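You operate a simulated robot arm through the tools that you are given. There is no shell and no other tool.

You run a simulated robot arm. Do the job below in one go: nothing can be reset, and whatever is moved stays where it is left.

TASK
Clear the measuring table's magnet plate: magnet off, blank to the mat, wipe.
Fine: wipe the grit off with the purple rag and put it back. What is to be rubbed or washed off counts as gone when no trace of it is left.

It is judged by the outcome, as a careful person would: the job done as asked, and still so three seconds after it is handed in. It fails if anything else is knocked over, pushed out of place, dropped, spilled or broken.

THE ROBOT
A 6-joint arm with a two-finger gripper on a trunk, on a base that moves. Base frame: it is fixed to the floor where the robot stands at the start and does not move with it; the origin is under the middle of the robot, x ahead of it, y to its left, z up. Units: mm, rad, N and s.
With the tool pointing down near the work surface it reaches from about 180 to 600 mm from the robot's upright axis, wherever it stands. Its first joint turns from -2.897 to 2.897 rad. Places, roughly: blank [-3000, -250, 250]; lock knob [-1400, -1400, 800]; magnet knob [-1700, -1500, 900]; rag (9x6x3 cm) [-1600, -1200, 800]; rubber mat [-1800, -1300, 900]; table [-1400, -1700, 900]; table main switch [-1100, -1700, 800]. Payload 2.45 kg.
The tool frame sits at the grasp point between the pads (the TCP): z along the fingers, y along the line on which they close. The tips reach 26 mm beyond it. The gripper opens to 96 mm; its body begins 69 mm behind the TCP.
Orientation is told as [roll, pitch, yaw] about the base's x, y, z axes, in that order, counted from this pose: with the fingers straight down and closing along the base's y, the tool's x points along the base's -x, its y along +y and its z along -z.

THE INTERFACE
- The arm moves only by the tool arm_command. Its argument "rows" is a list of rows, each an object of numbers (a shift or turn left out is 0, a gripper value left out holds the last): "tx", "ty", "tz": the shift along the tool's x, y, z in mm; "wx", "wy", "wz": the turn, a rotation vector about the tool's x, y, z in degrees. In form: [{"tx": .., "ty": .., "tz": .., "wx": .., "wy": .., "wz": ..}, ...]. A call has 1 to 20 rows; each row shifts and turns the commanded pose from where the row before left it, along the tool's axes as they then stand. "jaw" is the gripper command, from -1 (shut) to 1 (fully open), values between in proportion, set as the call begins (left out, the last holds). Rows are played at 5 a second. More than 50 mm and 0.15 rad between two rows, or a gripper value outside its range, and nothing of the call is played. A pose out of reach is approached as far as the arm can. The call stops where the force on the tool passes 50 N (or 10 N more than at its start, if that is more) or the arm is blocked; 0.2 s more then pass. The fingers move at their own pace (about 119.9 mm/s each) and stop on an object; they squeeze with about 35 N. The grip force told is the motor's: it shows also when the fingers shut on nothing. Time passes only in rows, and 0.2 s behind the last, so rows that do not move let the fingers close. It gives the time, the measured TCP pose, the force on the tool (base axes), the opening and the grip force at its end, in the units of the frame above (readings bear some noise), with the torque about the TCP (base axes, N m) and any sound that the robot's microphone picked up, and new pictures: "pictures" is both (left out), scene, wrist or none.
- Cameras (640 x 400 px; columns grow to the right, rows downward): "scene" is now at [40.4, 171.1, 1159.1]; the picture's right is [0.03, -1.00, 0.00], its down [-0.17, -0.00, -0.99] and it looks along [0.98, 0.03, -0.17] (base axes); focal length 253 px, centre (320, 200). "wrist" rides on the gripper at [82, 3, -98] in the tool frame; the picture's right is [-0.04, 1.00, 0.00], its down [-0.73, -0.03, -0.68] and it looks along [-0.68, -0.03, 0.73] (tool axes); focal length 256 px, centre (320, 200).
- raise_lower(by): slides the trunk up (or, below 0, down) by that many mm; the arm and the scene camera ride with it, the base frame stays. It gives what a move gives, with no picture.
- drive_base(legs): drives the robot by 1 to 6 legs, each [ahead, turn to the left] in mm and rad, along the robot's own axes; the way and the turn of a leg run together, so that a leg with both is an arc; at most 1500 mm and 3.142 rad a leg. The arm and the cameras ride along, it lands a little off, and it stops where it bumps. It gives what a move gives, and a new picture of the scene camera.
- head_to(pan, tilt): turns the head with the scene camera to pan (to the left, within 2.705 rad either way) and tilt (down, from -0.506 to 1.204), counted from straight ahead of the robot. It gives what a move gives, and a new picture of the scene camera.
- pixel_to_xyz(camera, pixels): there is no depth. For up to 12 entries [column, row, z] of the newest picture of that camera ("zoom" is the newest enlarged one), the place [x, y] in the base frame at which the ray of that pixel passes the height z, good to about 2 mm, but the place of the scene camera against the robot may be out by one fixed shift of up to 12 mm in any direction. The clock stands still meanwhile.
- close_up(camera, box): a new picture of the part [left, top, right, bottom] of that camera's present view, enlarged. The clock stands still meanwhile.
- hand_in(): hands the job in; it is judged then, once.

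Open the gripper and draw the arm clear of the work before you hand the job in, unless the task says otherwise.

The tools are called after "Emit:" by a JSON object that holds its "name" and its "arguments". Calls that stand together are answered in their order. arm_command: Moves the arm, as the interface text tells. Its arguments: {"type":"object","properties":{"rows":{"type":"array","items":{"type":"object","properties":{"tx":{"type":"number"},"ty":{"type":"number"},"tz":{"type":"number"},"wx":{"type":"number"},"wy":{"type":"number"},"wz":{"type":"number"}}}},"jaw":{"type":"number"},"pictures":{"type":"string","enum":["both","scene","wrist","none"]}},"required":["rows"]} The other tools are called the same way: raise_lower (by) moves the trunk up or down; drive_base (legs) drives the base; head_to (pan, tilt) turns the head that bears the scene camera; pixel_to_xyz (camera, pixels) gives the place at which the rays of pixels pass given heights; close_up (camera, box) takes an enlarged picture of a part of a camera's view; hand_in () hands the job in.

At the start:

```text
time_s: 0.0
tool_pos: [448.7, -15.4, 999.7]
ee_rot: [0.0, 0.0, 0.0]
force: [-0.1, 0.4, 0.5]
torque: [0.0, 0.0, 0.0]
width: 95.9
grip_force: 0.0
trunk travel left (down, up): [-150.0, 0.0]
robot x, y, heading: [1.2, 3.5, -0.003]
head pan, tilt (commanded): [0.026, 0.173]
```

scene: 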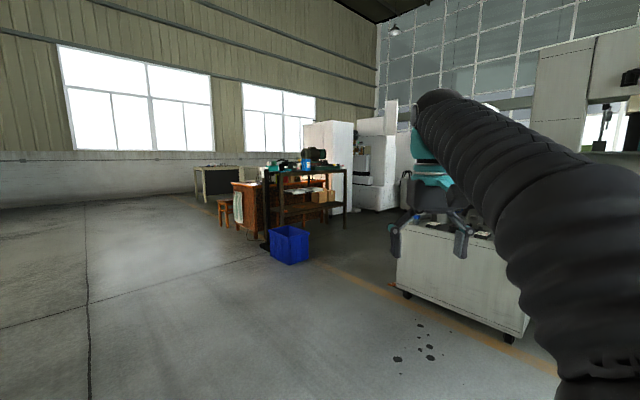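
wrist: 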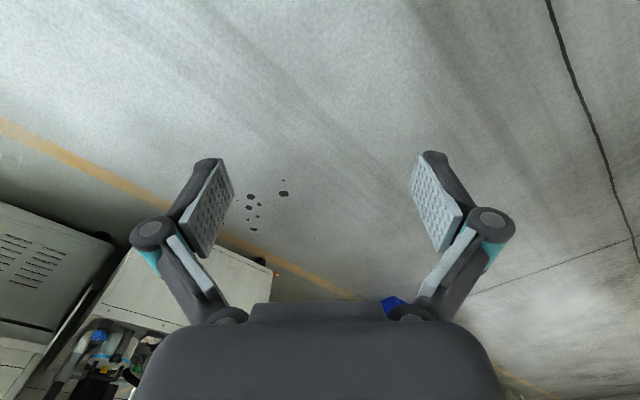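

The scene picture shows the hall ahead; the work places are all behind the robot (negative x, y). I turn the head toward that side to look first.

Emit:
{"name": "head_to", "arguments": {"pan": -2.3, "tilt": 0.25}}

Emit:
{"name": "head_to", "arguments": {"pan": 2.7, "tilt": 0.25}}

```text
time_s: 2.1
tool_pos: [449.9, -14.5, 1000.2]
ee_rot: [-0.001, -0.002, -0.001]
force: [0.7, 0.0, 0.3]
torque: [-0.02, 0.02, 0.02]
width: 95.7
grip_force: 0.0
trunk travel left (down, up): [-150.0, 0.0]
robot x, y, heading: [-1.9, -1.9, 0.001]
head pan, tilt (commanded): [-2.3, 0.25]
```

scene: 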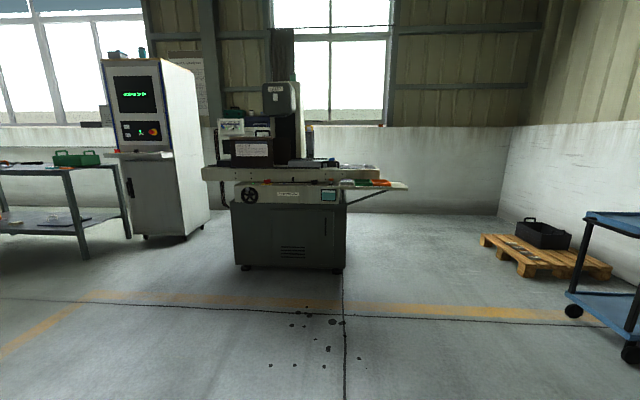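

```text
time_s: 6.1
tool_pos: [449.6, -13.8, 1000.4]
ee_rot: [0.0, 0.001, -0.001]
force: [0.0, -0.1, -0.3]
torque: [-0.01, 0.0, 0.0]
width: 96.0
grip_force: 0.1
trunk travel left (down, up): [-150.0, 0.0]
robot x, y, heading: [-2.2, -0.3, 0.003]
head pan, tilt (commanded): [2.7, 0.25]
```

scene: 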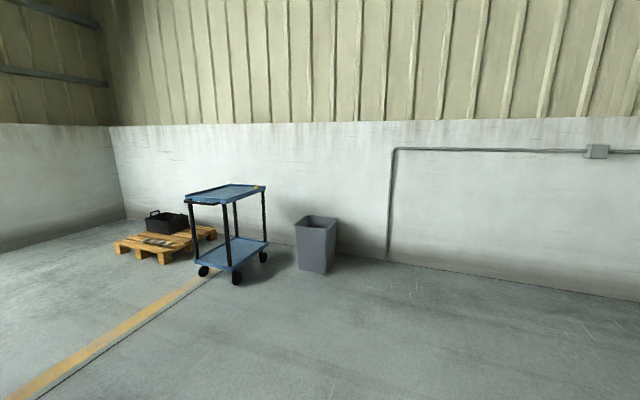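

Behind-right is a surface machine with a table, display and an orange/green area on its right shelf; behind-left a pallet with a black box and a blue cart. I zoom into both.

Emit:
{"name": "close_up", "arguments": {"camera": "scene", "box": [100, 170, 280, 290]}}

Emit:
{"name": "head_to", "arguments": {"pan": -2.3, "tilt": 0.25}}

Emit:
{"name": "close_up", "arguments": {"camera": "scene", "box": [195, 75, 420, 215]}}

Emit:
{"name": "close_up", "arguments": {"camera": "scene", "box": [0, 40, 220, 260]}}

```text
3.33 times, centred on (190, 230) of scene
```

zoom: 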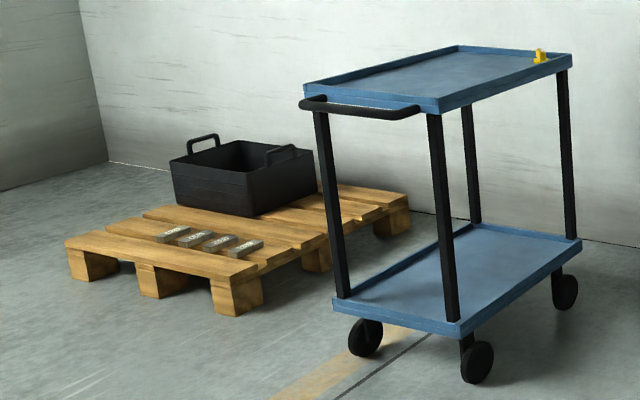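

```text
time_s: 10.0
tool_pos: [449.5, -14.1, 1000.5]
ee_rot: [0.001, 0.0, -0.001]
force: [0.1, -0.2, 0.0]
torque: [-0.02, -0.01, 0.0]
width: 96.1
grip_force: 0.0
trunk travel left (down, up): [-150.0, 0.0]
robot x, y, heading: [-1.5, -1.5, 0.0]
head pan, tilt (commanded): [-2.3, 0.25]
```

scene: 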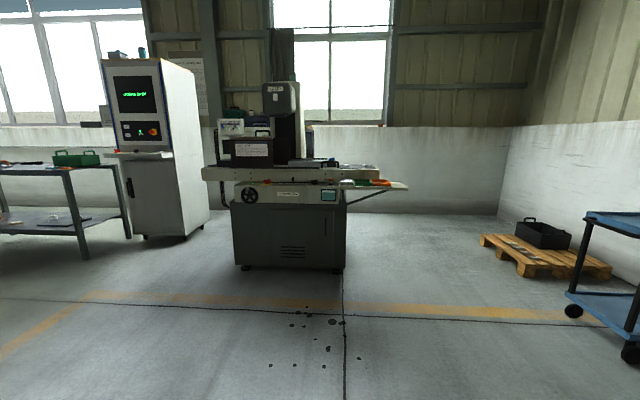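

```text
2.84 times, centred on (308, 145) of scene
```

zoom: 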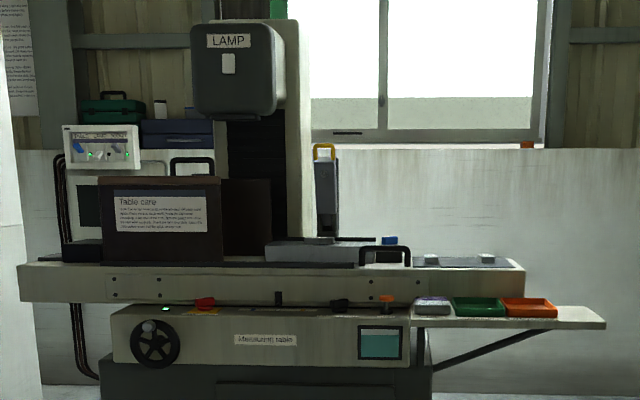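

```text
1.82 times, centred on (110, 150) of scene
```

zoom: 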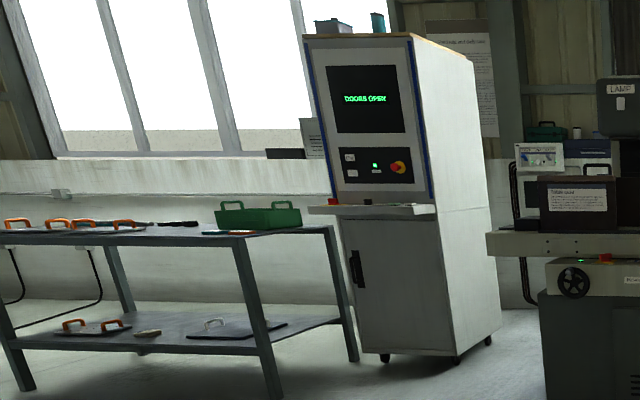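

The machine's front faces the origin along about the -135° diagonal; on its front I see red switch, black/orange knobs, purple rag, green and orange trays on a side shelf, and a "Table care" note. I turn to face it and drive part of the way, with the head ahead afterwards.

Emit:
{"name": "drive_base", "arguments": {"legs": [[0, -2.356], [900, 0]]}}

Emit:
{"name": "head_to", "arguments": {"pan": 0, "tilt": 0.3}}

```text
time_s: 20.4
tool_pos: [-981.5, -943.9, 999.8]
ee_rot: [0.0, 0.001, -2.368]
force: [-0.6, -0.4, -0.3]
torque: [0.0, 0.01, 0.02]
width: 95.8
grip_force: 0.0
trunk travel left (down, up): [-150.0, 0.0]
robot x, y, heading: [-651.9, -637.5, -2.366]
head pan, tilt (commanded): [-2.3, 0.25]
```

scene: 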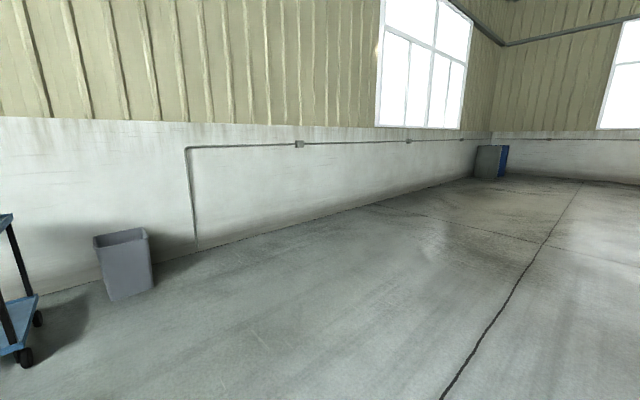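

```text
time_s: 22.5
tool_pos: [-981.4, -944.1, 1000.2]
ee_rot: [-0.001, -0.001, -2.368]
force: [-1.3, 0.0, -0.5]
torque: [0.04, -0.02, 0.03]
width: 96.0
grip_force: 0.1
trunk travel left (down, up): [-150.0, 0.0]
robot x, y, heading: [-651.3, -639.5, -2.371]
head pan, tilt (commanded): [0.0, 0.3]
```

scene: 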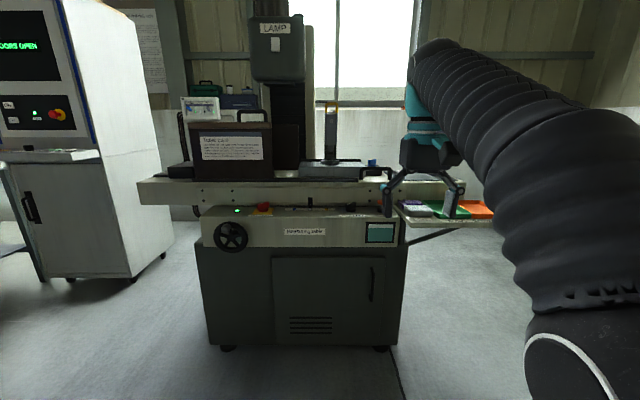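

The machine is straight ahead. I zoom into the "Table care" note and the controls to read them.

Emit:
{"name": "close_up", "arguments": {"camera": "scene", "box": [190, 120, 280, 176]}}

Emit:
{"name": "close_up", "arguments": {"camera": "scene", "box": [200, 160, 400, 260]}}

Emit:
{"name": "close_up", "arguments": {"camera": "scene", "box": [280, 130, 500, 240]}}

Emit:
{"name": "close_up", "arguments": {"camera": "scene", "box": [170, 75, 270, 140]}}

```text
7.11 times, centred on (235, 148) of scene
```

zoom: 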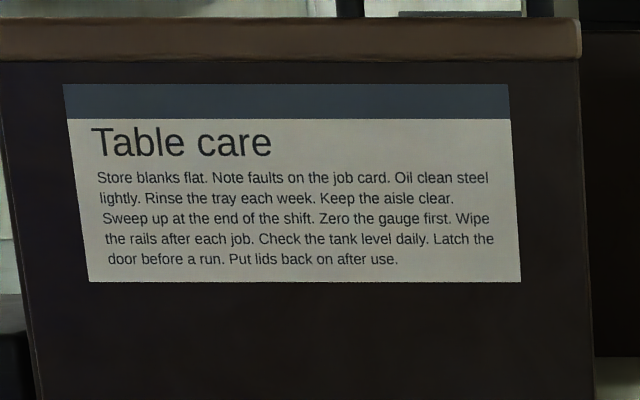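

```text
3.20 times, centred on (300, 210) of scene
```

zoom: 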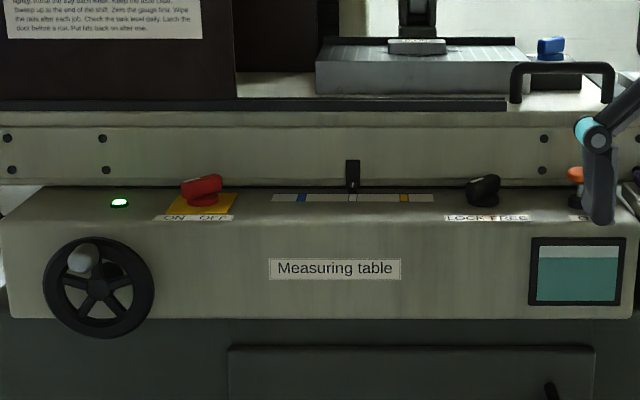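

```text
2.91 times, centred on (390, 185) of scene
```

zoom: 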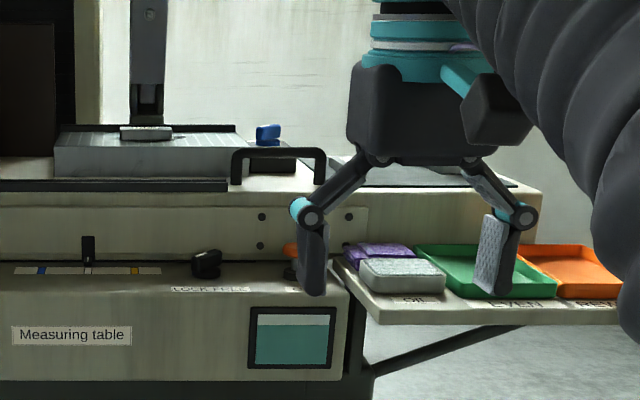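

```text
6.15 times, centred on (220, 108) of scene
```

zoom: 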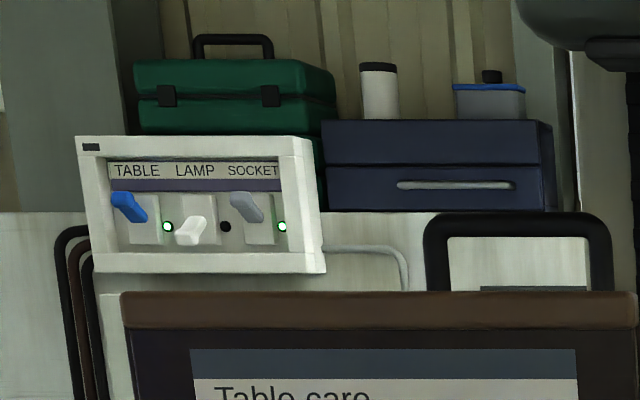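

The note contains nothing specific to this job; the panel has ON/OFF switch, a position scale, a LOCK/FREE knob and an orange item, with the blue magnet knob on the plate and the blank on the plate. The gripper hides the right part, so I swing the arm to the robot's right and drive nearer, shifting right.

Emit:
{"name": "arm_command", "arguments": {"rows": [{"tx": 25, "ty": -34}, {"tx": 25, "ty": -34}, {"tx": 25, "ty": -34}, {"tx": 25, "ty": -34}, {"tx": 25, "ty": -34}, {"tx": 25, "ty": -34}, {"tx": 25, "ty": -34}, {"tx": 25, "ty": -34}, {"tx": 25, "ty": -34}, {"tx": 25, "ty": -34}], "pictures": "scene"}}

Emit:
{"name": "drive_base", "arguments": {"legs": [[0, -0.26], [450, 0], [0, 0.275]]}}

```text
time_s: 24.7
tool_pos: [-1041.5, -526.2, 998.6]
ee_rot: [-0.002, 0.001, -2.366]
force: [-0.4, -0.4, 0.4]
torque: [0.05, 0.05, -0.04]
width: 96.3
grip_force: 0.0
trunk travel left (down, up): [-150.0, 0.0]
robot x, y, heading: [-646.4, -640.3, -2.365]
head pan, tilt (commanded): [0.0, 0.3]
```

scene: 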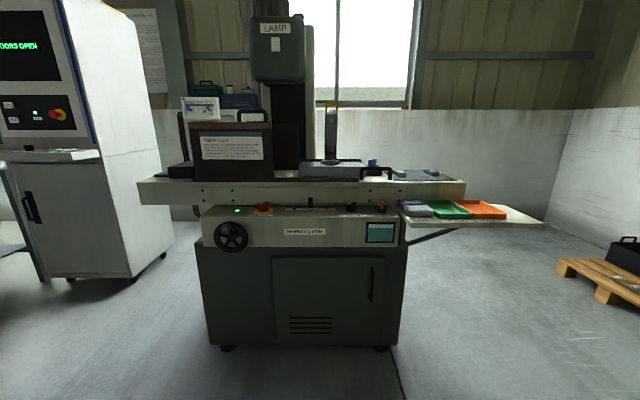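

```text
time_s: 29.3
tool_pos: [-1443.5, -743.7, 998.9]
ee_rot: [0.001, 0.001, -2.378]
force: [0.2, -0.2, 0.5]
torque: [0.02, -0.02, 0.01]
width: 95.9
grip_force: 0.0
trunk travel left (down, up): [-150.0, 0.0]
robot x, y, heading: [-1052.1, -862.2, -2.373]
head pan, tilt (commanded): [0.0, 0.3]
```

scene: 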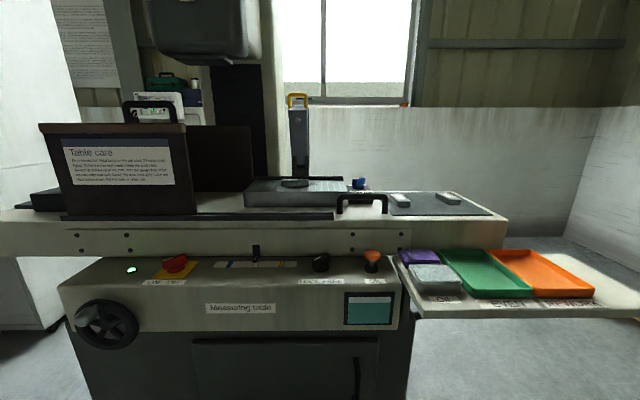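

Now a clear view: magnet plate at (293,192) with the blue knob at (358,183), a mat with light pieces at (430,200), purple rag at (418,257), a grey sponge/stone at (435,277), green and orange trays. I zoom in.

Emit:
{"name": "close_up", "arguments": {"camera": "scene", "box": [235, 165, 395, 265]}}

Emit:
{"name": "close_up", "arguments": {"camera": "scene", "box": [380, 180, 640, 342]}}

Emit:
{"name": "close_up", "arguments": {"camera": "scene", "box": [110, 235, 400, 340]}}

Emit:
{"name": "close_up", "arguments": {"camera": "scene", "box": [260, 80, 420, 220]}}

```text
4.00 times, centred on (315, 215) of scene
```

zoom: 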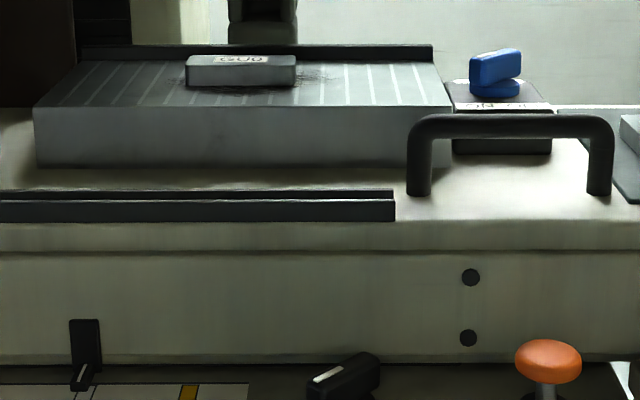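

```text
2.46 times, centred on (510, 261) of scene
```

zoom: 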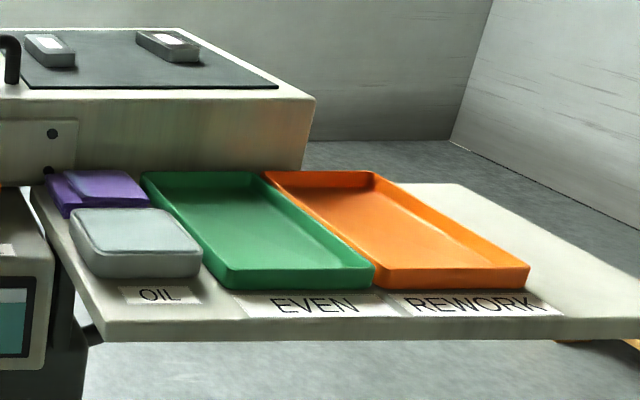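

```text
2.21 times, centred on (255, 288) of scene
```

zoom: 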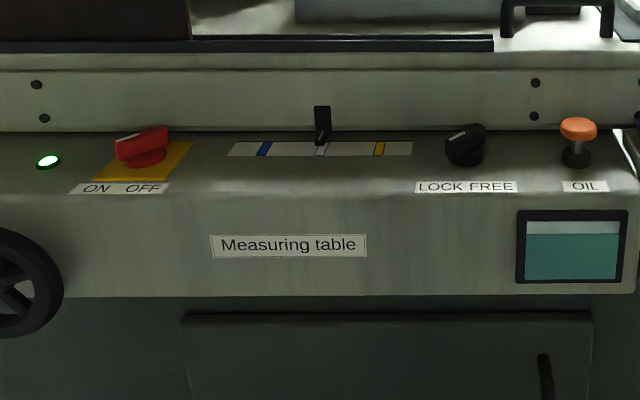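

```text
2.86 times, centred on (340, 150) of scene
```

zoom: 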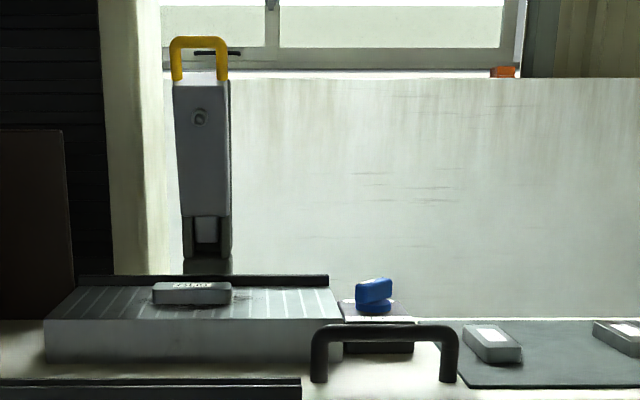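

The blank (label on top) sits on the plate with grit around it; two other blanks already lie on the mat; OIL/EVEN/REWORK trays on the shelf. I get rough positions of the points of interest.

Emit:
{"name": "pixel_to_xyz", "arguments": {"camera": "scene", "pixels": [[295, 183, 950], [358, 183, 950], [398, 200, 910], [448, 198, 910], [389, 215, 900], [491, 215, 900], [417, 257, 820], [321, 262, 830], [253, 265, 800], [175, 263, 830], [60, 285, 800], [530, 317, 800]]}}

Emit:
{"name": "close_up", "arguments": {"camera": "scene", "box": [300, 240, 400, 300]}}

```text
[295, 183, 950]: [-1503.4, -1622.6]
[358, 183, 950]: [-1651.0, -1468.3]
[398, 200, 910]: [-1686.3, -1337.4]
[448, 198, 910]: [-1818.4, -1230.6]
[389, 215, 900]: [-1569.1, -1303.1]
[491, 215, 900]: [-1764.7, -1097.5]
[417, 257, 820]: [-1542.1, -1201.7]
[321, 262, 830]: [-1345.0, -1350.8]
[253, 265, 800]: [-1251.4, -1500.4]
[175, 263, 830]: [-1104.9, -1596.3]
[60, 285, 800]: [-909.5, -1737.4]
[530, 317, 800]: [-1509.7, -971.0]
```

```text
6.40 times, centred on (350, 270) of scene
```

zoom: 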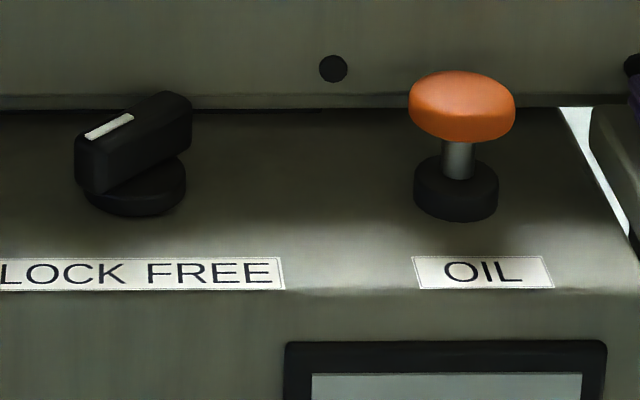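

The lock knob's white mark points to LOCK, so the table is locked; the main switch light is green. I look down to see how far the robot's own base sticks out relative to the shelf and cabinet before coming closer.

Emit:
{"name": "head_to", "arguments": {"pan": -0.4, "tilt": 1.0}}

```text
time_s: 30.4
tool_pos: [-1444.6, -744.2, 998.8]
ee_rot: [0.0, 0.0, -2.38]
force: [0.4, 0.5, 0.6]
torque: [0.01, 0.0, 0.01]
width: 96.0
grip_force: 0.0
trunk travel left (down, up): [-150.0, 0.0]
robot x, y, heading: [-1056.4, -860.7, -2.373]
head pan, tilt (commanded): [-0.4, 1.0]
```

scene: 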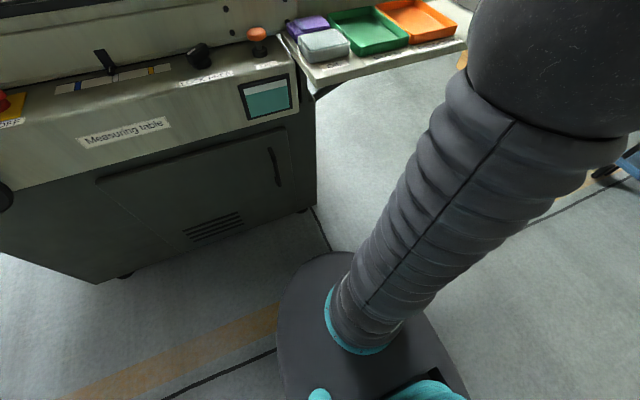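

The robot's base disc edge shows at about (330,252); I compute its extent and the cabinet's and shelf's lines.

Emit:
{"name": "pixel_to_xyz", "arguments": {"camera": "scene", "pixels": [[330, 252, 50], [330, 252, 300], [330, 252, 500], [278, 330, 300], [316, 207, 30], [98, 283, 30], [316, 80, 800], [467, 46, 800], [362, 330, 300], [313, 18, 820], [200, 50, 800]]}}

Emit:
{"name": "close_up", "arguments": {"camera": "scene", "box": [260, 200, 500, 400]}}

```text
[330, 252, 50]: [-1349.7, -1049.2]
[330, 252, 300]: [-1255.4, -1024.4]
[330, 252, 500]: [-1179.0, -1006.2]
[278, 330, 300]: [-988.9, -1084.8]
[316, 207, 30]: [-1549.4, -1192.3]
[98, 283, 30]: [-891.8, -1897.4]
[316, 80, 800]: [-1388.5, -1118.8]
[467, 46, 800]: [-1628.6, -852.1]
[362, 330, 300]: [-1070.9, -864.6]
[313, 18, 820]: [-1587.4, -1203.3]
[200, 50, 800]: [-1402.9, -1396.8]
```

```text
2.00 times, centred on (380, 300) of scene
```

zoom: 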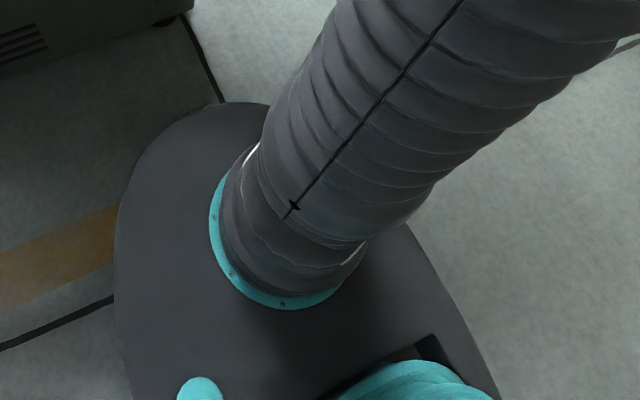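

The base disc reaches about 250 mm ahead of the robot's axis; cabinet front is near u≈1940 on the diagonal. I move about 300 mm nearer and a bit left so the column stays clear of the shelf's left end.

Emit:
{"name": "drive_base", "arguments": {"legs": [[0, 0.26], [290, 0], [0, -0.26]]}}

Emit:
{"name": "head_to", "arguments": {"pan": -0.3, "tilt": 0.5}}

```text
time_s: 33.4
tool_pos: [-1610.3, -1087.4, 998.9]
ee_rot: [0.0, 0.001, -2.127]
force: [0.4, 1.0, -0.2]
torque: [0.0, -0.01, 0.01]
width: 96.0
grip_force: 0.1
trunk travel left (down, up): [-150.0, 0.0]
robot x, y, heading: [-1201.2, -1105.2, -2.126]
head pan, tilt (commanded): [-0.4, 1.0]
stopped in leg 2: the robot was blocked; the commanded pose is now the measured one
```

scene: 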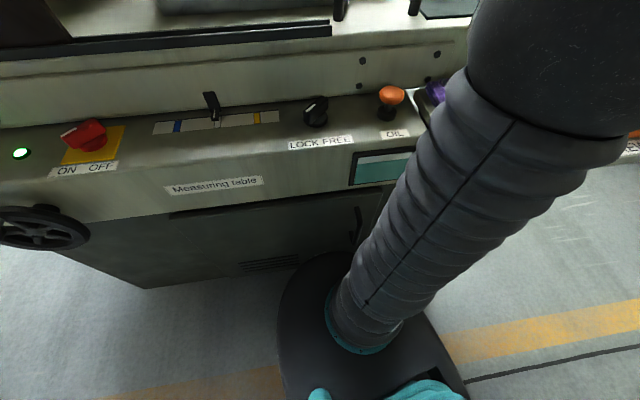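

```text
time_s: 34.3
tool_pos: [-1609.9, -1088.5, 997.9]
ee_rot: [0.0, -0.001, -2.125]
force: [-0.9, -0.7, -0.4]
torque: [-0.01, 0.0, 0.0]
width: 96.2
grip_force: 0.0
trunk travel left (down, up): [-150.0, 0.0]
robot x, y, heading: [-1202.1, -1107.6, -2.13]
head pan, tilt (commanded): [-0.3, 0.499]
```

scene: 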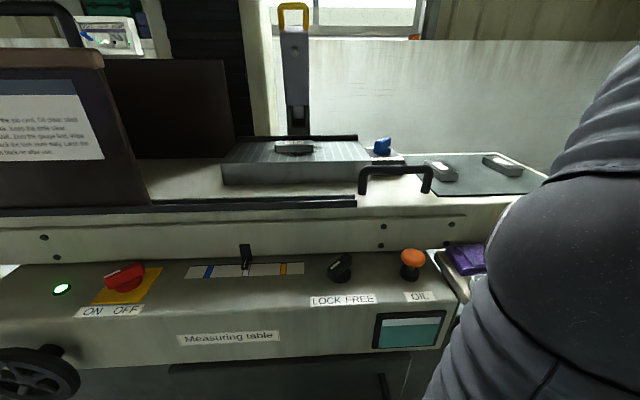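

The base touched the cabinet front at about u=1633. I back off 20 mm and square up to the machine.

Emit:
{"name": "drive_base", "arguments": {"legs": [[-20, 0], [0, -0.24]]}}

Emit:
{"name": "head_to", "arguments": {"pan": -0.2, "tilt": 0.55}}

```text
time_s: 35.9
tool_pos: [-1584.7, -977.0, 998.3]
ee_rot: [-0.001, 0.0, -2.363]
force: [0.6, 0.2, 0.2]
torque: [-0.04, 0.05, -0.03]
width: 95.8
grip_force: 0.0
trunk travel left (down, up): [-150.0, 0.0]
robot x, y, heading: [-1188.6, -1088.7, -2.362]
head pan, tilt (commanded): [-0.3, 0.499]
```

scene: 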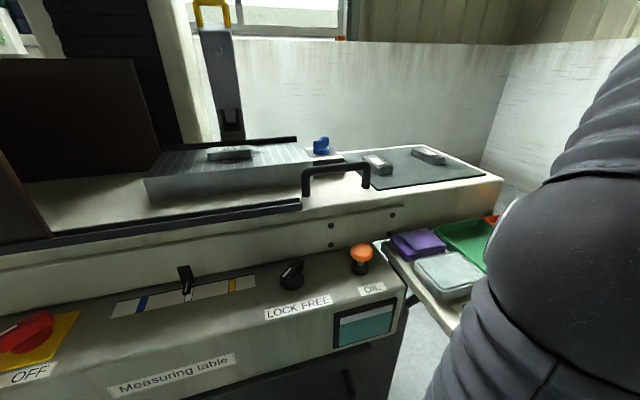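

```text
time_s: 36.6
tool_pos: [-1583.4, -976.1, 998.0]
ee_rot: [0.001, -0.001, -2.364]
force: [-0.1, -0.2, 0.0]
torque: [-0.01, 0.0, 0.01]
width: 96.0
grip_force: 0.0
trunk travel left (down, up): [-150.0, 0.0]
robot x, y, heading: [-1189.2, -1087.5, -2.361]
head pan, tilt (commanded): [-0.201, 0.55]
```

scene: 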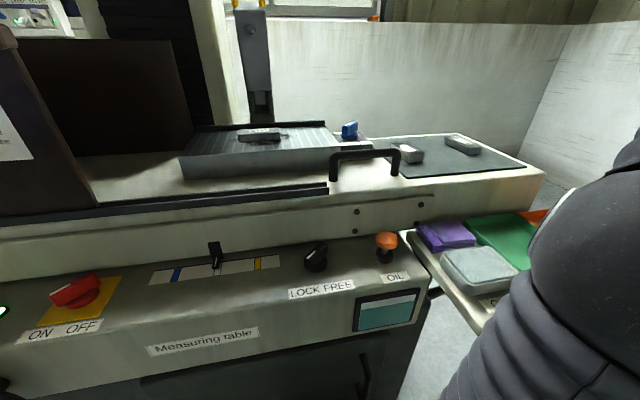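

Robot is now squared up at about (-1189,-1088). I zoom in on the plate and on the magnet knob's label.

Emit:
{"name": "close_up", "arguments": {"camera": "scene", "box": [180, 110, 340, 210]}}

Emit:
{"name": "close_up", "arguments": {"camera": "scene", "box": [310, 110, 420, 185]}}

Emit:
{"name": "close_up", "arguments": {"camera": "scene", "box": [380, 120, 560, 310]}}

```text
4.00 times, centred on (260, 160) of scene
```

zoom: 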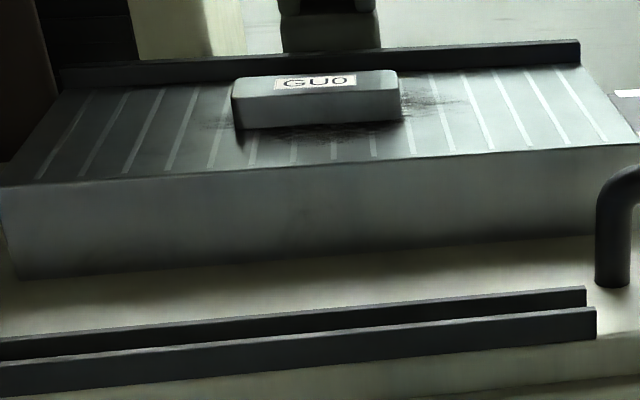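

```text
5.33 times, centred on (365, 148) of scene
```

zoom: 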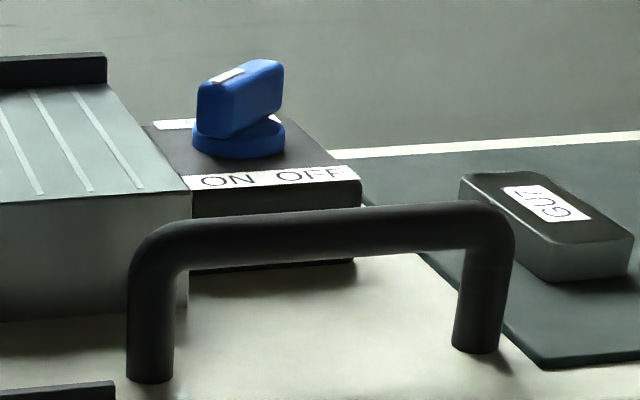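

```text
2.11 times, centred on (470, 215) of scene
```

zoom: 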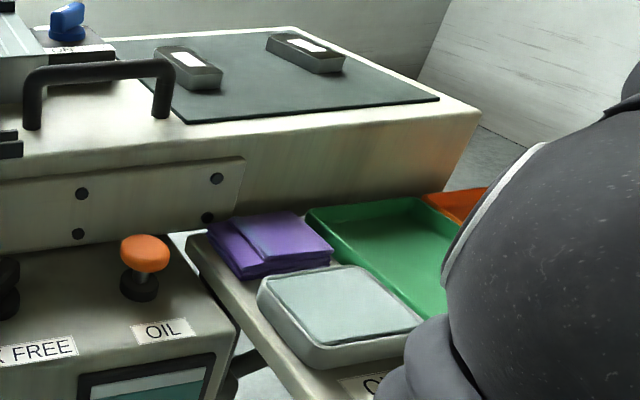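

The plate's knob mark points to ON (front-left), with OFF at front-right. I triangulate heights with the current scene view before moving the arm in.

Emit:
{"name": "pixel_to_xyz", "arguments": {"camera": "scene", "pixels": [[349, 130, 950], [349, 130, 900], [349, 130, 1000], [258, 136, 900], [258, 136, 950], [258, 136, 1000], [399, 178, 850], [399, 178, 900], [399, 178, 950], [445, 236, 800], [445, 236, 850], [445, 236, 900]]}}

```text
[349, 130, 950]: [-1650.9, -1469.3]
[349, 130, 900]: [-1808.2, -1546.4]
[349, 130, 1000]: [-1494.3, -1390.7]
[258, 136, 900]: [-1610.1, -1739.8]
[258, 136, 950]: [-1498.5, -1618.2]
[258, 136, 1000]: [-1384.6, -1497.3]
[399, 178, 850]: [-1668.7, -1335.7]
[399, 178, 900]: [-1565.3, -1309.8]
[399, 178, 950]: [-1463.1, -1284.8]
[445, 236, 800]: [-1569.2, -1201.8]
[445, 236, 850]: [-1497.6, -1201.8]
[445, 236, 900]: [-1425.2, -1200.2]
```

Heights agree at about 950 for knob and blank, 900 for the mat, 820 for the rag. The blank is about 610 mm from the robot's axis, at the limit, so I check the base shape by looking down at both sides.

Emit:
{"name": "head_to", "arguments": {"pan": -0.2, "tilt": 1.2}}

Emit:
{"name": "head_to", "arguments": {"pan": -1.6, "tilt": 1.2}}

Emit:
{"name": "head_to", "arguments": {"pan": 1.2, "tilt": 1.2}}

```text
time_s: 37.6
tool_pos: [-1584.0, -975.2, 998.3]
ee_rot: [0.0, 0.0, -2.363]
force: [-0.5, 0.0, 0.1]
torque: [-0.05, 0.05, 0.0]
width: 96.2
grip_force: 0.0
trunk travel left (down, up): [-150.0, 0.0]
robot x, y, heading: [-1190.6, -1090.7, -2.358]
head pan, tilt (commanded): [-0.201, 1.201]
```

scene: 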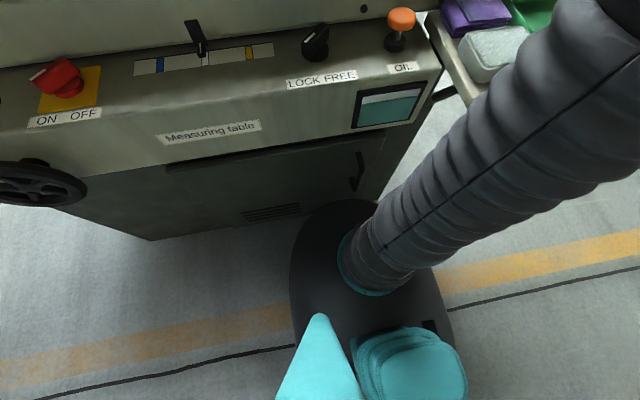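

```text
time_s: 39.1
tool_pos: [-1583.1, -975.6, 998.3]
ee_rot: [0.0, -0.001, -2.363]
force: [0.4, -1.5, -1.1]
torque: [-0.01, 0.01, 0.01]
width: 96.4
grip_force: 0.0
trunk travel left (down, up): [-150.0, 0.0]
robot x, y, heading: [-1193.1, -1090.8, -2.367]
head pan, tilt (commanded): [-1.6, 1.201]
```

scene: 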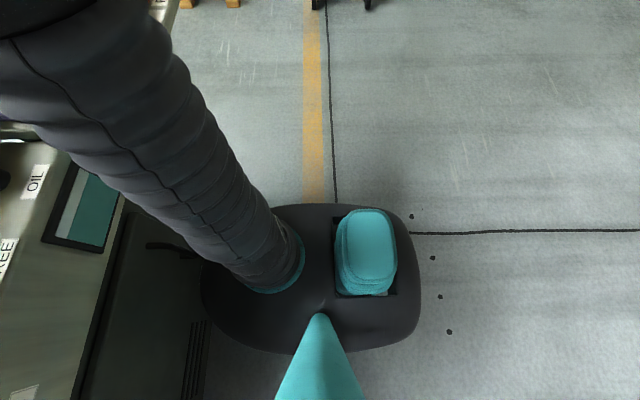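

```text
time_s: 41.6
tool_pos: [-1584.4, -976.6, 997.6]
ee_rot: [0.001, 0.0, -2.363]
force: [-0.6, 0.4, -0.2]
torque: [-0.01, -0.01, 0.03]
width: 96.2
grip_force: 0.2
trunk travel left (down, up): [-150.0, 0.0]
robot x, y, heading: [-1188.6, -1087.1, -2.364]
head pan, tilt (commanded): [1.201, 1.201]
```

scene: 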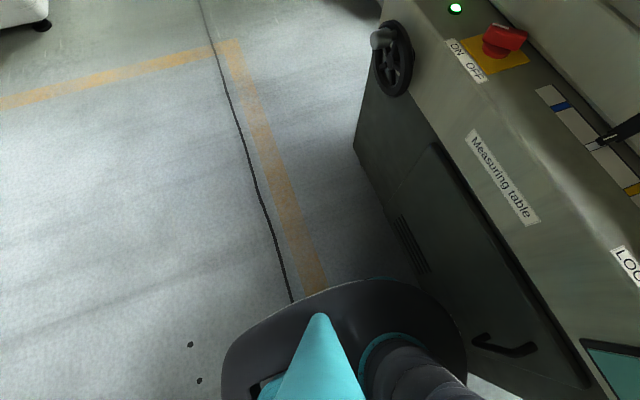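

The base is roughly round with about 270-300 mm forward reach, so I stay here and use the arm's full reach. I raise the arm and bring it over the front of the table to look at the plate with the wrist camera.

Emit:
{"name": "head_to", "arguments": {"pan": -0.1, "tilt": 0.5}}

Emit:
{"name": "arm_command", "arguments": {"rows": [{"tz": -50}, {"tz": -50}, {"tx": -22, "ty": 40}, {"tx": -22, "ty": 40}, {"tx": -22, "ty": 40}, {"tx": -22, "ty": 40}, {"tx": -22, "ty": 40}, {"tx": -22, "ty": 40}, {"tx": -22, "ty": 40}, {"tx": -22, "ty": 40}, {"tx": -22, "ty": 40}, {"tx": -22, "ty": 40}]}}

```text
time_s: 43.1
tool_pos: [-1585.4, -975.9, 998.0]
ee_rot: [-0.001, -0.001, -2.363]
force: [0.6, -0.7, -0.6]
torque: [-0.04, 0.0, -0.01]
width: 96.0
grip_force: 0.0
trunk travel left (down, up): [-150.0, 0.0]
robot x, y, heading: [-1191.3, -1089.4, -2.367]
head pan, tilt (commanded): [-0.099, 0.499]
```

scene: 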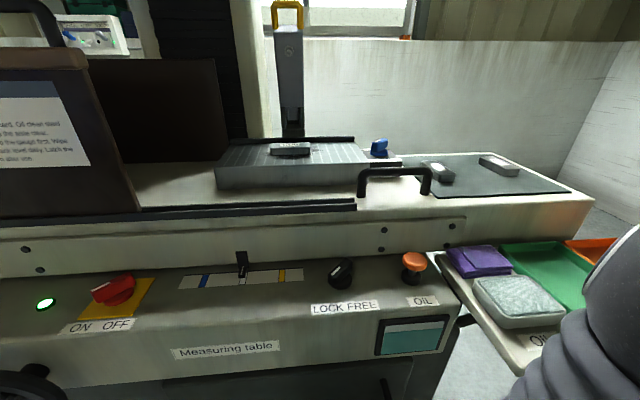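

```text
time_s: 45.7
tool_pos: [-1457.3, -1422.2, 1007.2]
ee_rot: [0.0, 0.001, -2.363]
force: [0.0, 1.1, 0.3]
torque: [-0.08, 0.04, -0.01]
width: 96.2
grip_force: 0.1
out of reach, approached as far as the arm can: row 1, 2, 6
trunk travel left (down, up): [-150.0, 0.0]
robot x, y, heading: [-1188.2, -1088.3, -2.363]
head pan, tilt (commanded): [-0.099, 0.499]
```

scene: 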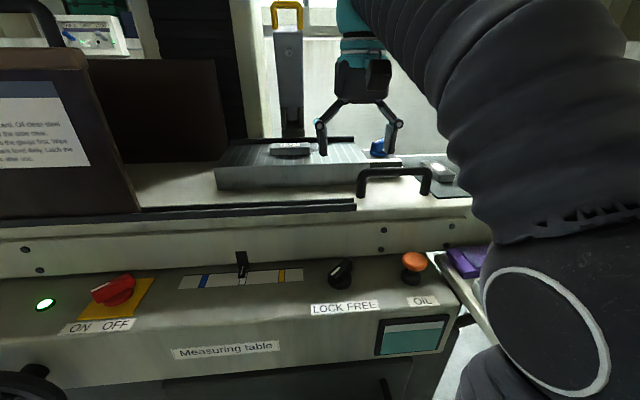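
wrist: 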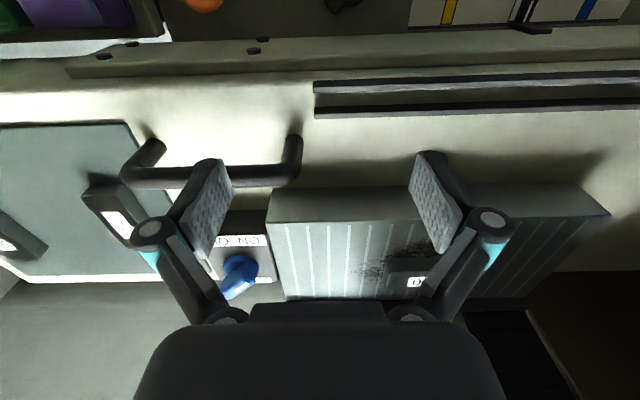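

The wrist picture (upside down: top is the robot's side) shows the magnet knob at (240,268) with label at (238,240), the blank at (408,265) with grit around it, and the handle. I zoom in.

Emit:
{"name": "close_up", "arguments": {"camera": "wrist", "box": [200, 215, 300, 305]}}

Emit:
{"name": "close_up", "arguments": {"camera": "wrist", "box": [270, 180, 500, 310]}}

Emit:
{"name": "pixel_to_xyz", "arguments": {"camera": "wrist", "pixels": [[240, 268, 950], [238, 241, 930], [390, 260, 955], [267, 222, 935], [603, 214, 935], [285, 297, 935], [130, 124, 903], [145, 275, 903], [150, 150, 940], [295, 140, 940], [125, 5, 820], [0, 125, 903]]}}

```text
4.44 times, centred on (250, 260) of wrist
```

zoom: 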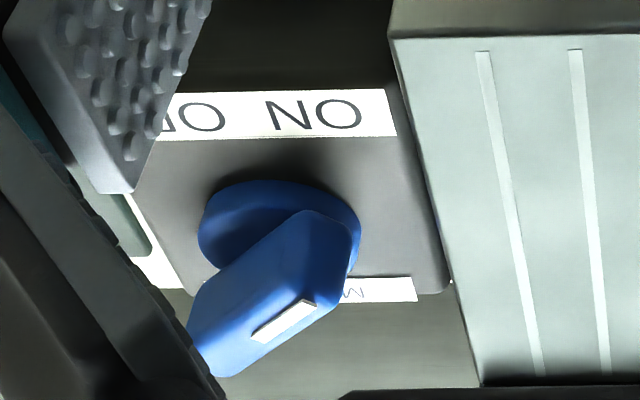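

```text
2.78 times, centred on (385, 245) of wrist
```

zoom: 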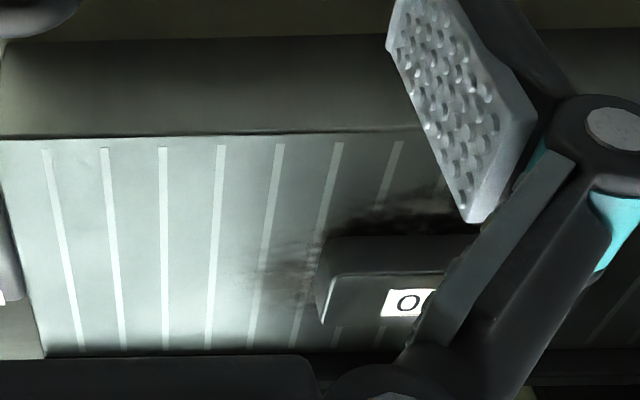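

```text
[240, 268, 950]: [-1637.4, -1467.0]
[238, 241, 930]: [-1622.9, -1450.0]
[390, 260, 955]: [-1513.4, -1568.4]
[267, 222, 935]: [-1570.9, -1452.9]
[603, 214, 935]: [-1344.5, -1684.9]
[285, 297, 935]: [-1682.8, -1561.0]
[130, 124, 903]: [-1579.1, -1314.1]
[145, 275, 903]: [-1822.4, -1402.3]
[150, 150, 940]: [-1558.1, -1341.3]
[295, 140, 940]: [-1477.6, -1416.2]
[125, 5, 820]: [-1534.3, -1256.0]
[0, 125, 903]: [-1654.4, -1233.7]
```

The knob sits at about (-1640,-1467) and the plate's right edge is about 45 mm left of it. I shift the arm right by 100 mm and back 40 mm for an unobstructed view of the knob.

Emit:
{"name": "arm_command", "arguments": {"rows": [{"tx": 10, "ty": -25}, {"tx": 10, "ty": -25}, {"tx": 10, "ty": -25}, {"tx": 10, "ty": -25}], "pictures": "wrist"}}

Emit:
{"name": "close_up", "arguments": {"camera": "wrist", "box": [250, 180, 410, 300]}}

```text
time_s: 46.7
tool_pos: [-1500.1, -1319.8, 1007.7]
ee_rot: [-0.001, -0.001, -2.361]
force: [-0.3, -0.5, 0.0]
torque: [0.03, -0.02, -0.01]
width: 96.1
grip_force: 0.1
trunk travel left (down, up): [-150.0, 0.0]
robot x, y, heading: [-1192.3, -1091.5, -2.36]
head pan, tilt (commanded): [-0.099, 0.499]
```

wrist: 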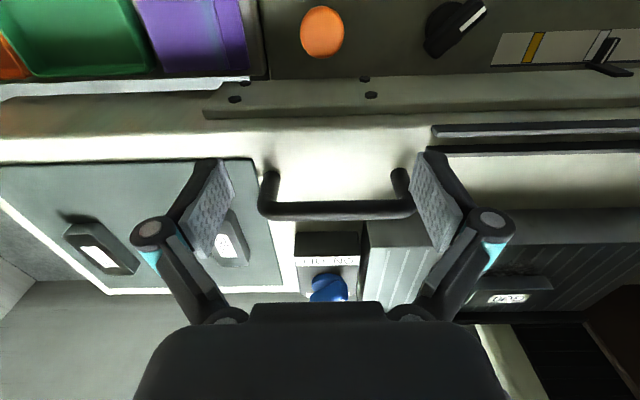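

```text
3.33 times, centred on (330, 240) of wrist
```

zoom: 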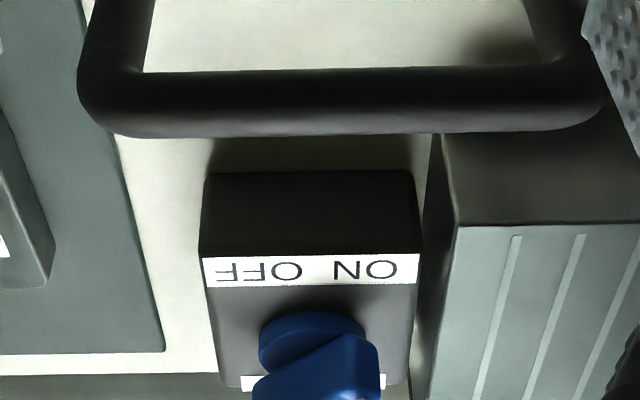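

The knob sits too low in the view (328,288); I move forward 90 mm so it comes up between the fingers.

Emit:
{"name": "arm_command", "arguments": {"rows": [{"tx": -30}, {"tx": -30}, {"tx": -30}], "pictures": "wrist"}}

Emit:
{"name": "close_up", "arguments": {"camera": "wrist", "box": [250, 150, 410, 300]}}

Emit:
{"name": "pixel_to_xyz", "arguments": {"camera": "wrist", "pixels": [[320, 200, 930], [320, 200, 950]]}}

```text
time_s: 47.5
tool_pos: [-1562.0, -1379.8, 1003.1]
ee_rot: [0.0, -0.007, -2.361]
force: [0.7, 0.0, 0.5]
torque: [-0.04, 0.05, 0.0]
width: 95.9
grip_force: 0.1
out of reach, approached as far as the arm can: row 3
trunk travel left (down, up): [-150.0, 0.0]
robot x, y, heading: [-1190.2, -1089.8, -2.365]
head pan, tilt (commanded): [-0.099, 0.499]
```

wrist: 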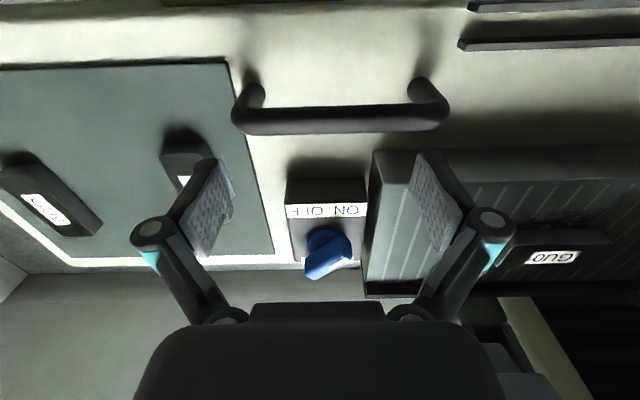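

```text
2.67 times, centred on (330, 225) of wrist
```

zoom: 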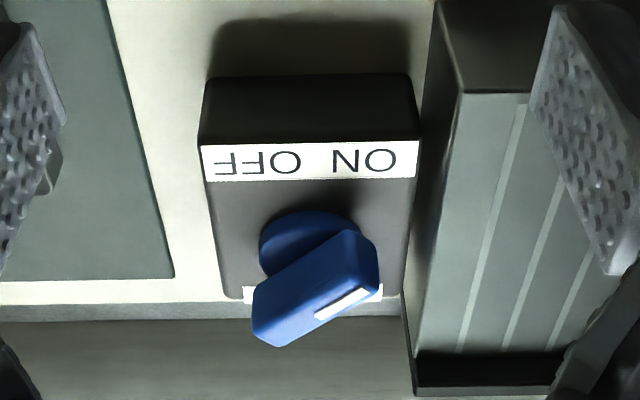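

```text
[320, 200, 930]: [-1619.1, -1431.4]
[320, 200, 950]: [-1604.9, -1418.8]
```

Triangulating the two wrist views: plate top z≈942, knob box top ≈934, knob bar from ≈940 to 968 with its axis at about (-1651,-1468), pointer toward front-left (ON). The arm is at its reach limit with the tool vertical here, so I tilt the fingers forward 40° to gain reach.

Emit:
{"name": "arm_command", "arguments": {"rows": [{"wy": -8}, {"wy": -8}, {"wy": -8}, {"wy": -8}, {"wy": -8}], "jaw": 0.0}}

```text
time_s: 48.7
tool_pos: [-1563.4, -1380.3, 1004.1]
ee_rot: [0.003, -0.701, -2.361]
force: [-0.1, -0.5, 0.0]
torque: [0.0, 0.0, 0.01]
width: 48.1
grip_force: 0.0
trunk travel left (down, up): [-150.0, 0.0]
robot x, y, heading: [-1191.0, -1086.9, -2.362]
head pan, tilt (commanded): [-0.099, 0.499]
```

scene: 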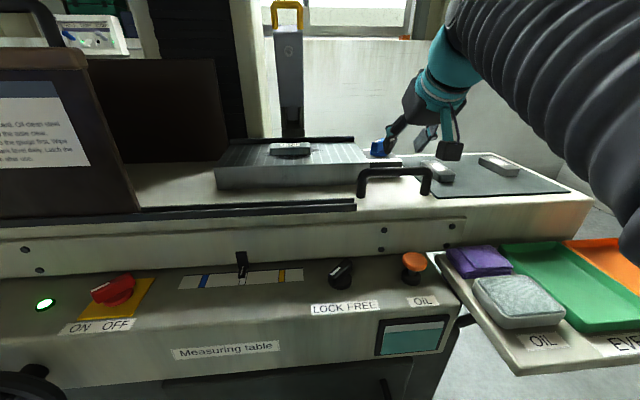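
wrist: 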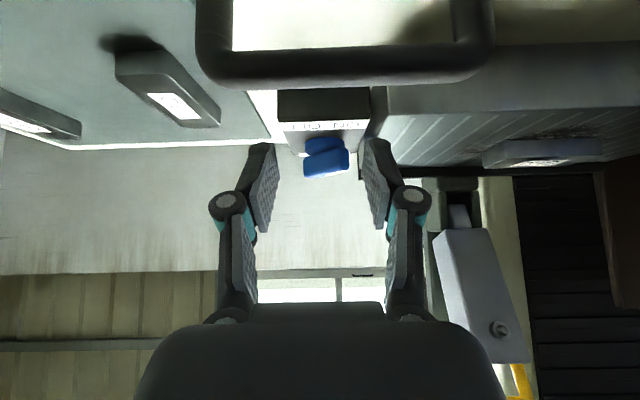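

The tilt works (pitch -0.70) without moving the TCP. I move ahead about 100 mm at this height and then yaw the tool -45° so the closing line is across the knob's bar.

Emit:
{"name": "arm_command", "arguments": {"rows": [{"tx": -19.1, "tz": 16.1}, {"tx": -19.1, "tz": 16.1}, {"tx": -19.1, "tz": 16.1}, {"tx": -19.1, "tz": 16.1}, {"wx": 4.84, "wz": 5.73}, {"wx": 4.84, "wz": 5.73}, {"wx": 4.84, "wz": 5.73}, {"wx": 4.84, "wz": 5.73}, {"wx": 4.84, "wz": 5.73}, {"wx": 4.84, "wz": 5.73}]}}

```text
time_s: 50.9
tool_pos: [-1636.3, -1449.2, 1003.6]
ee_rot: [-0.004, -0.699, 3.135]
force: [0.4, 0.2, 0.5]
torque: [-0.02, -0.03, 0.04]
width: 48.2
grip_force: 0.0
trunk travel left (down, up): [-150.0, 0.0]
robot x, y, heading: [-1191.3, -1091.8, -2.363]
head pan, tilt (commanded): [-0.099, 0.499]
```

scene: 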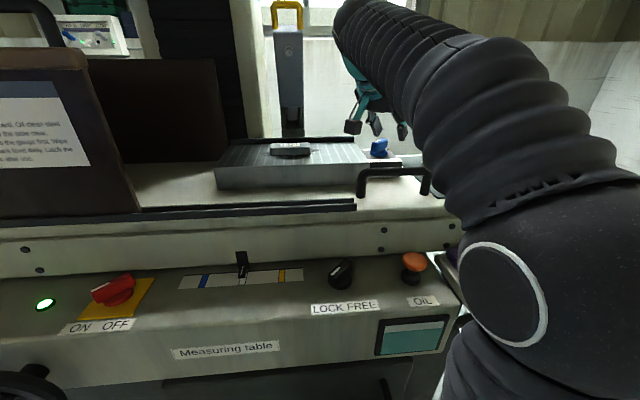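
wrist: 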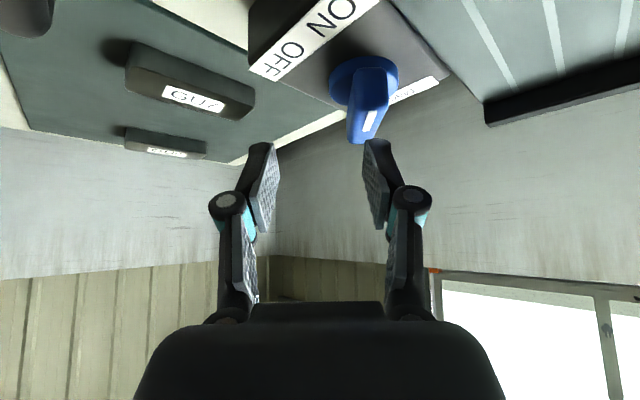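

The bar now appears vertical in the wrist view around (362,100), right of the finger centre line, so yaw is right. I compute the bar's top-face positions to align the TCP.

Emit:
{"name": "close_up", "arguments": {"camera": "wrist", "box": [310, 30, 430, 160]}}

Emit:
{"name": "pixel_to_xyz", "arguments": {"camera": "wrist", "pixels": [[357, 142, 968], [370, 112, 968], [362, 80, 940], [365, 90, 940], [345, 100, 968], [387, 70, 968]]}}

```text
3.08 times, centred on (370, 95) of wrist
```

zoom: 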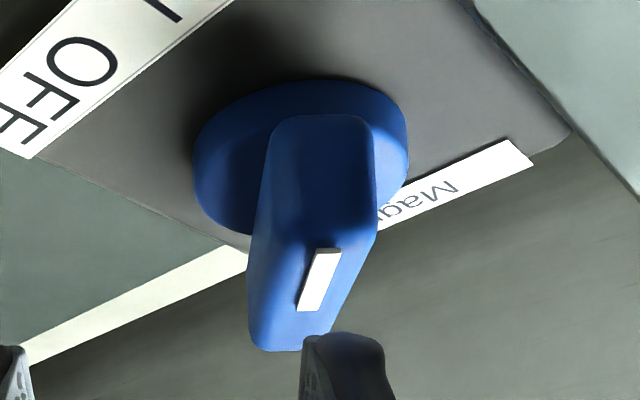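

```text
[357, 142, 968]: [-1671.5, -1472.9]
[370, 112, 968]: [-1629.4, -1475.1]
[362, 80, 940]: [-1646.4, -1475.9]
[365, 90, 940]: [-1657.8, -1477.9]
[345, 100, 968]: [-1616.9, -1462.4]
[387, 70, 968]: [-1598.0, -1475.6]
```

The bar runs along base x, centred near (-1649,-1474), about 17 mm thick. I align the TCP on that axis and descend to z≈972 with the jaw at 48 mm.

Emit:
{"name": "arm_command", "arguments": {"rows": [{"tx": -9.7, "ty": 24.8, "tz": 8.2}, {"tx": 6.8, "tz": 8.1}, {"tx": 6.8, "tz": 8.1}, {"tx": 6.8, "tz": 8.1}]}}

Emit:
{"name": "close_up", "arguments": {"camera": "wrist", "box": [220, 20, 420, 220]}}

Emit:
{"name": "close_up", "arguments": {"camera": "scene", "box": [330, 90, 450, 190]}}

```text
time_s: 51.9
tool_pos: [-1647.6, -1473.8, 971.4]
ee_rot: [-0.003, -0.698, 3.137]
force: [-0.1, -0.7, -0.1]
torque: [0.02, 0.04, 0.02]
width: 48.0
grip_force: 0.0
trunk travel left (down, up): [-150.0, 0.0]
robot x, y, heading: [-1189.0, -1088.7, -2.361]
head pan, tilt (commanded): [-0.099, 0.499]
```

scene: 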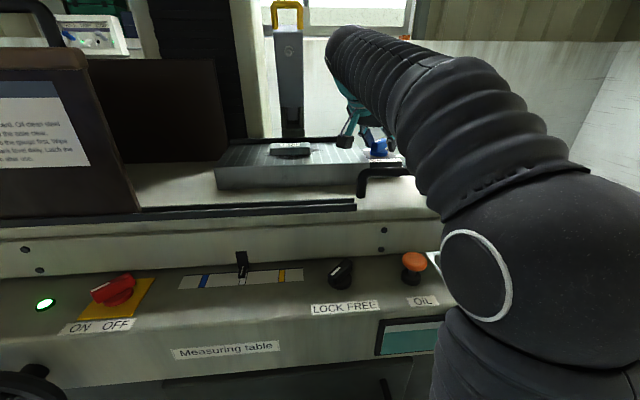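
wrist: 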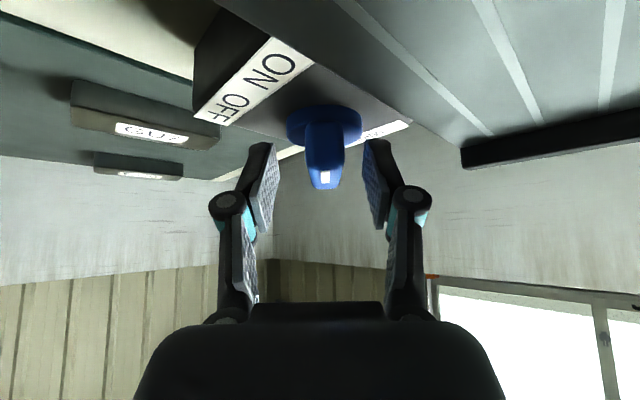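

```text
2.00 times, centred on (320, 120) of wrist
```

zoom: 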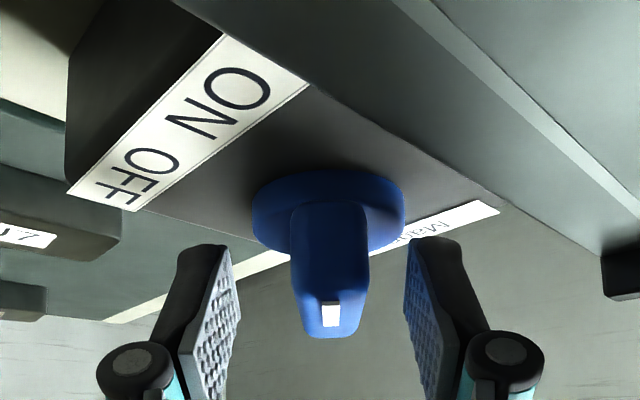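

```text
4.00 times, centred on (390, 140) of scene
```

zoom: 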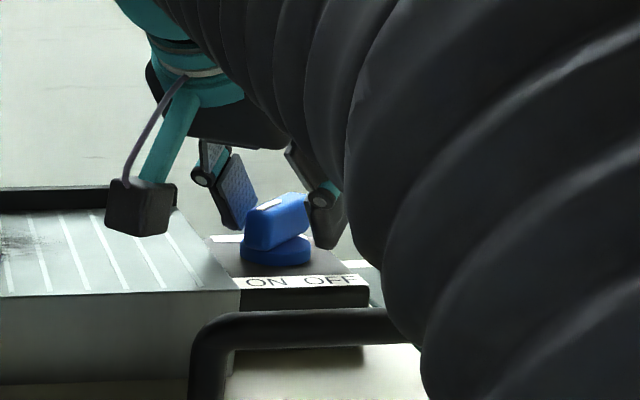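

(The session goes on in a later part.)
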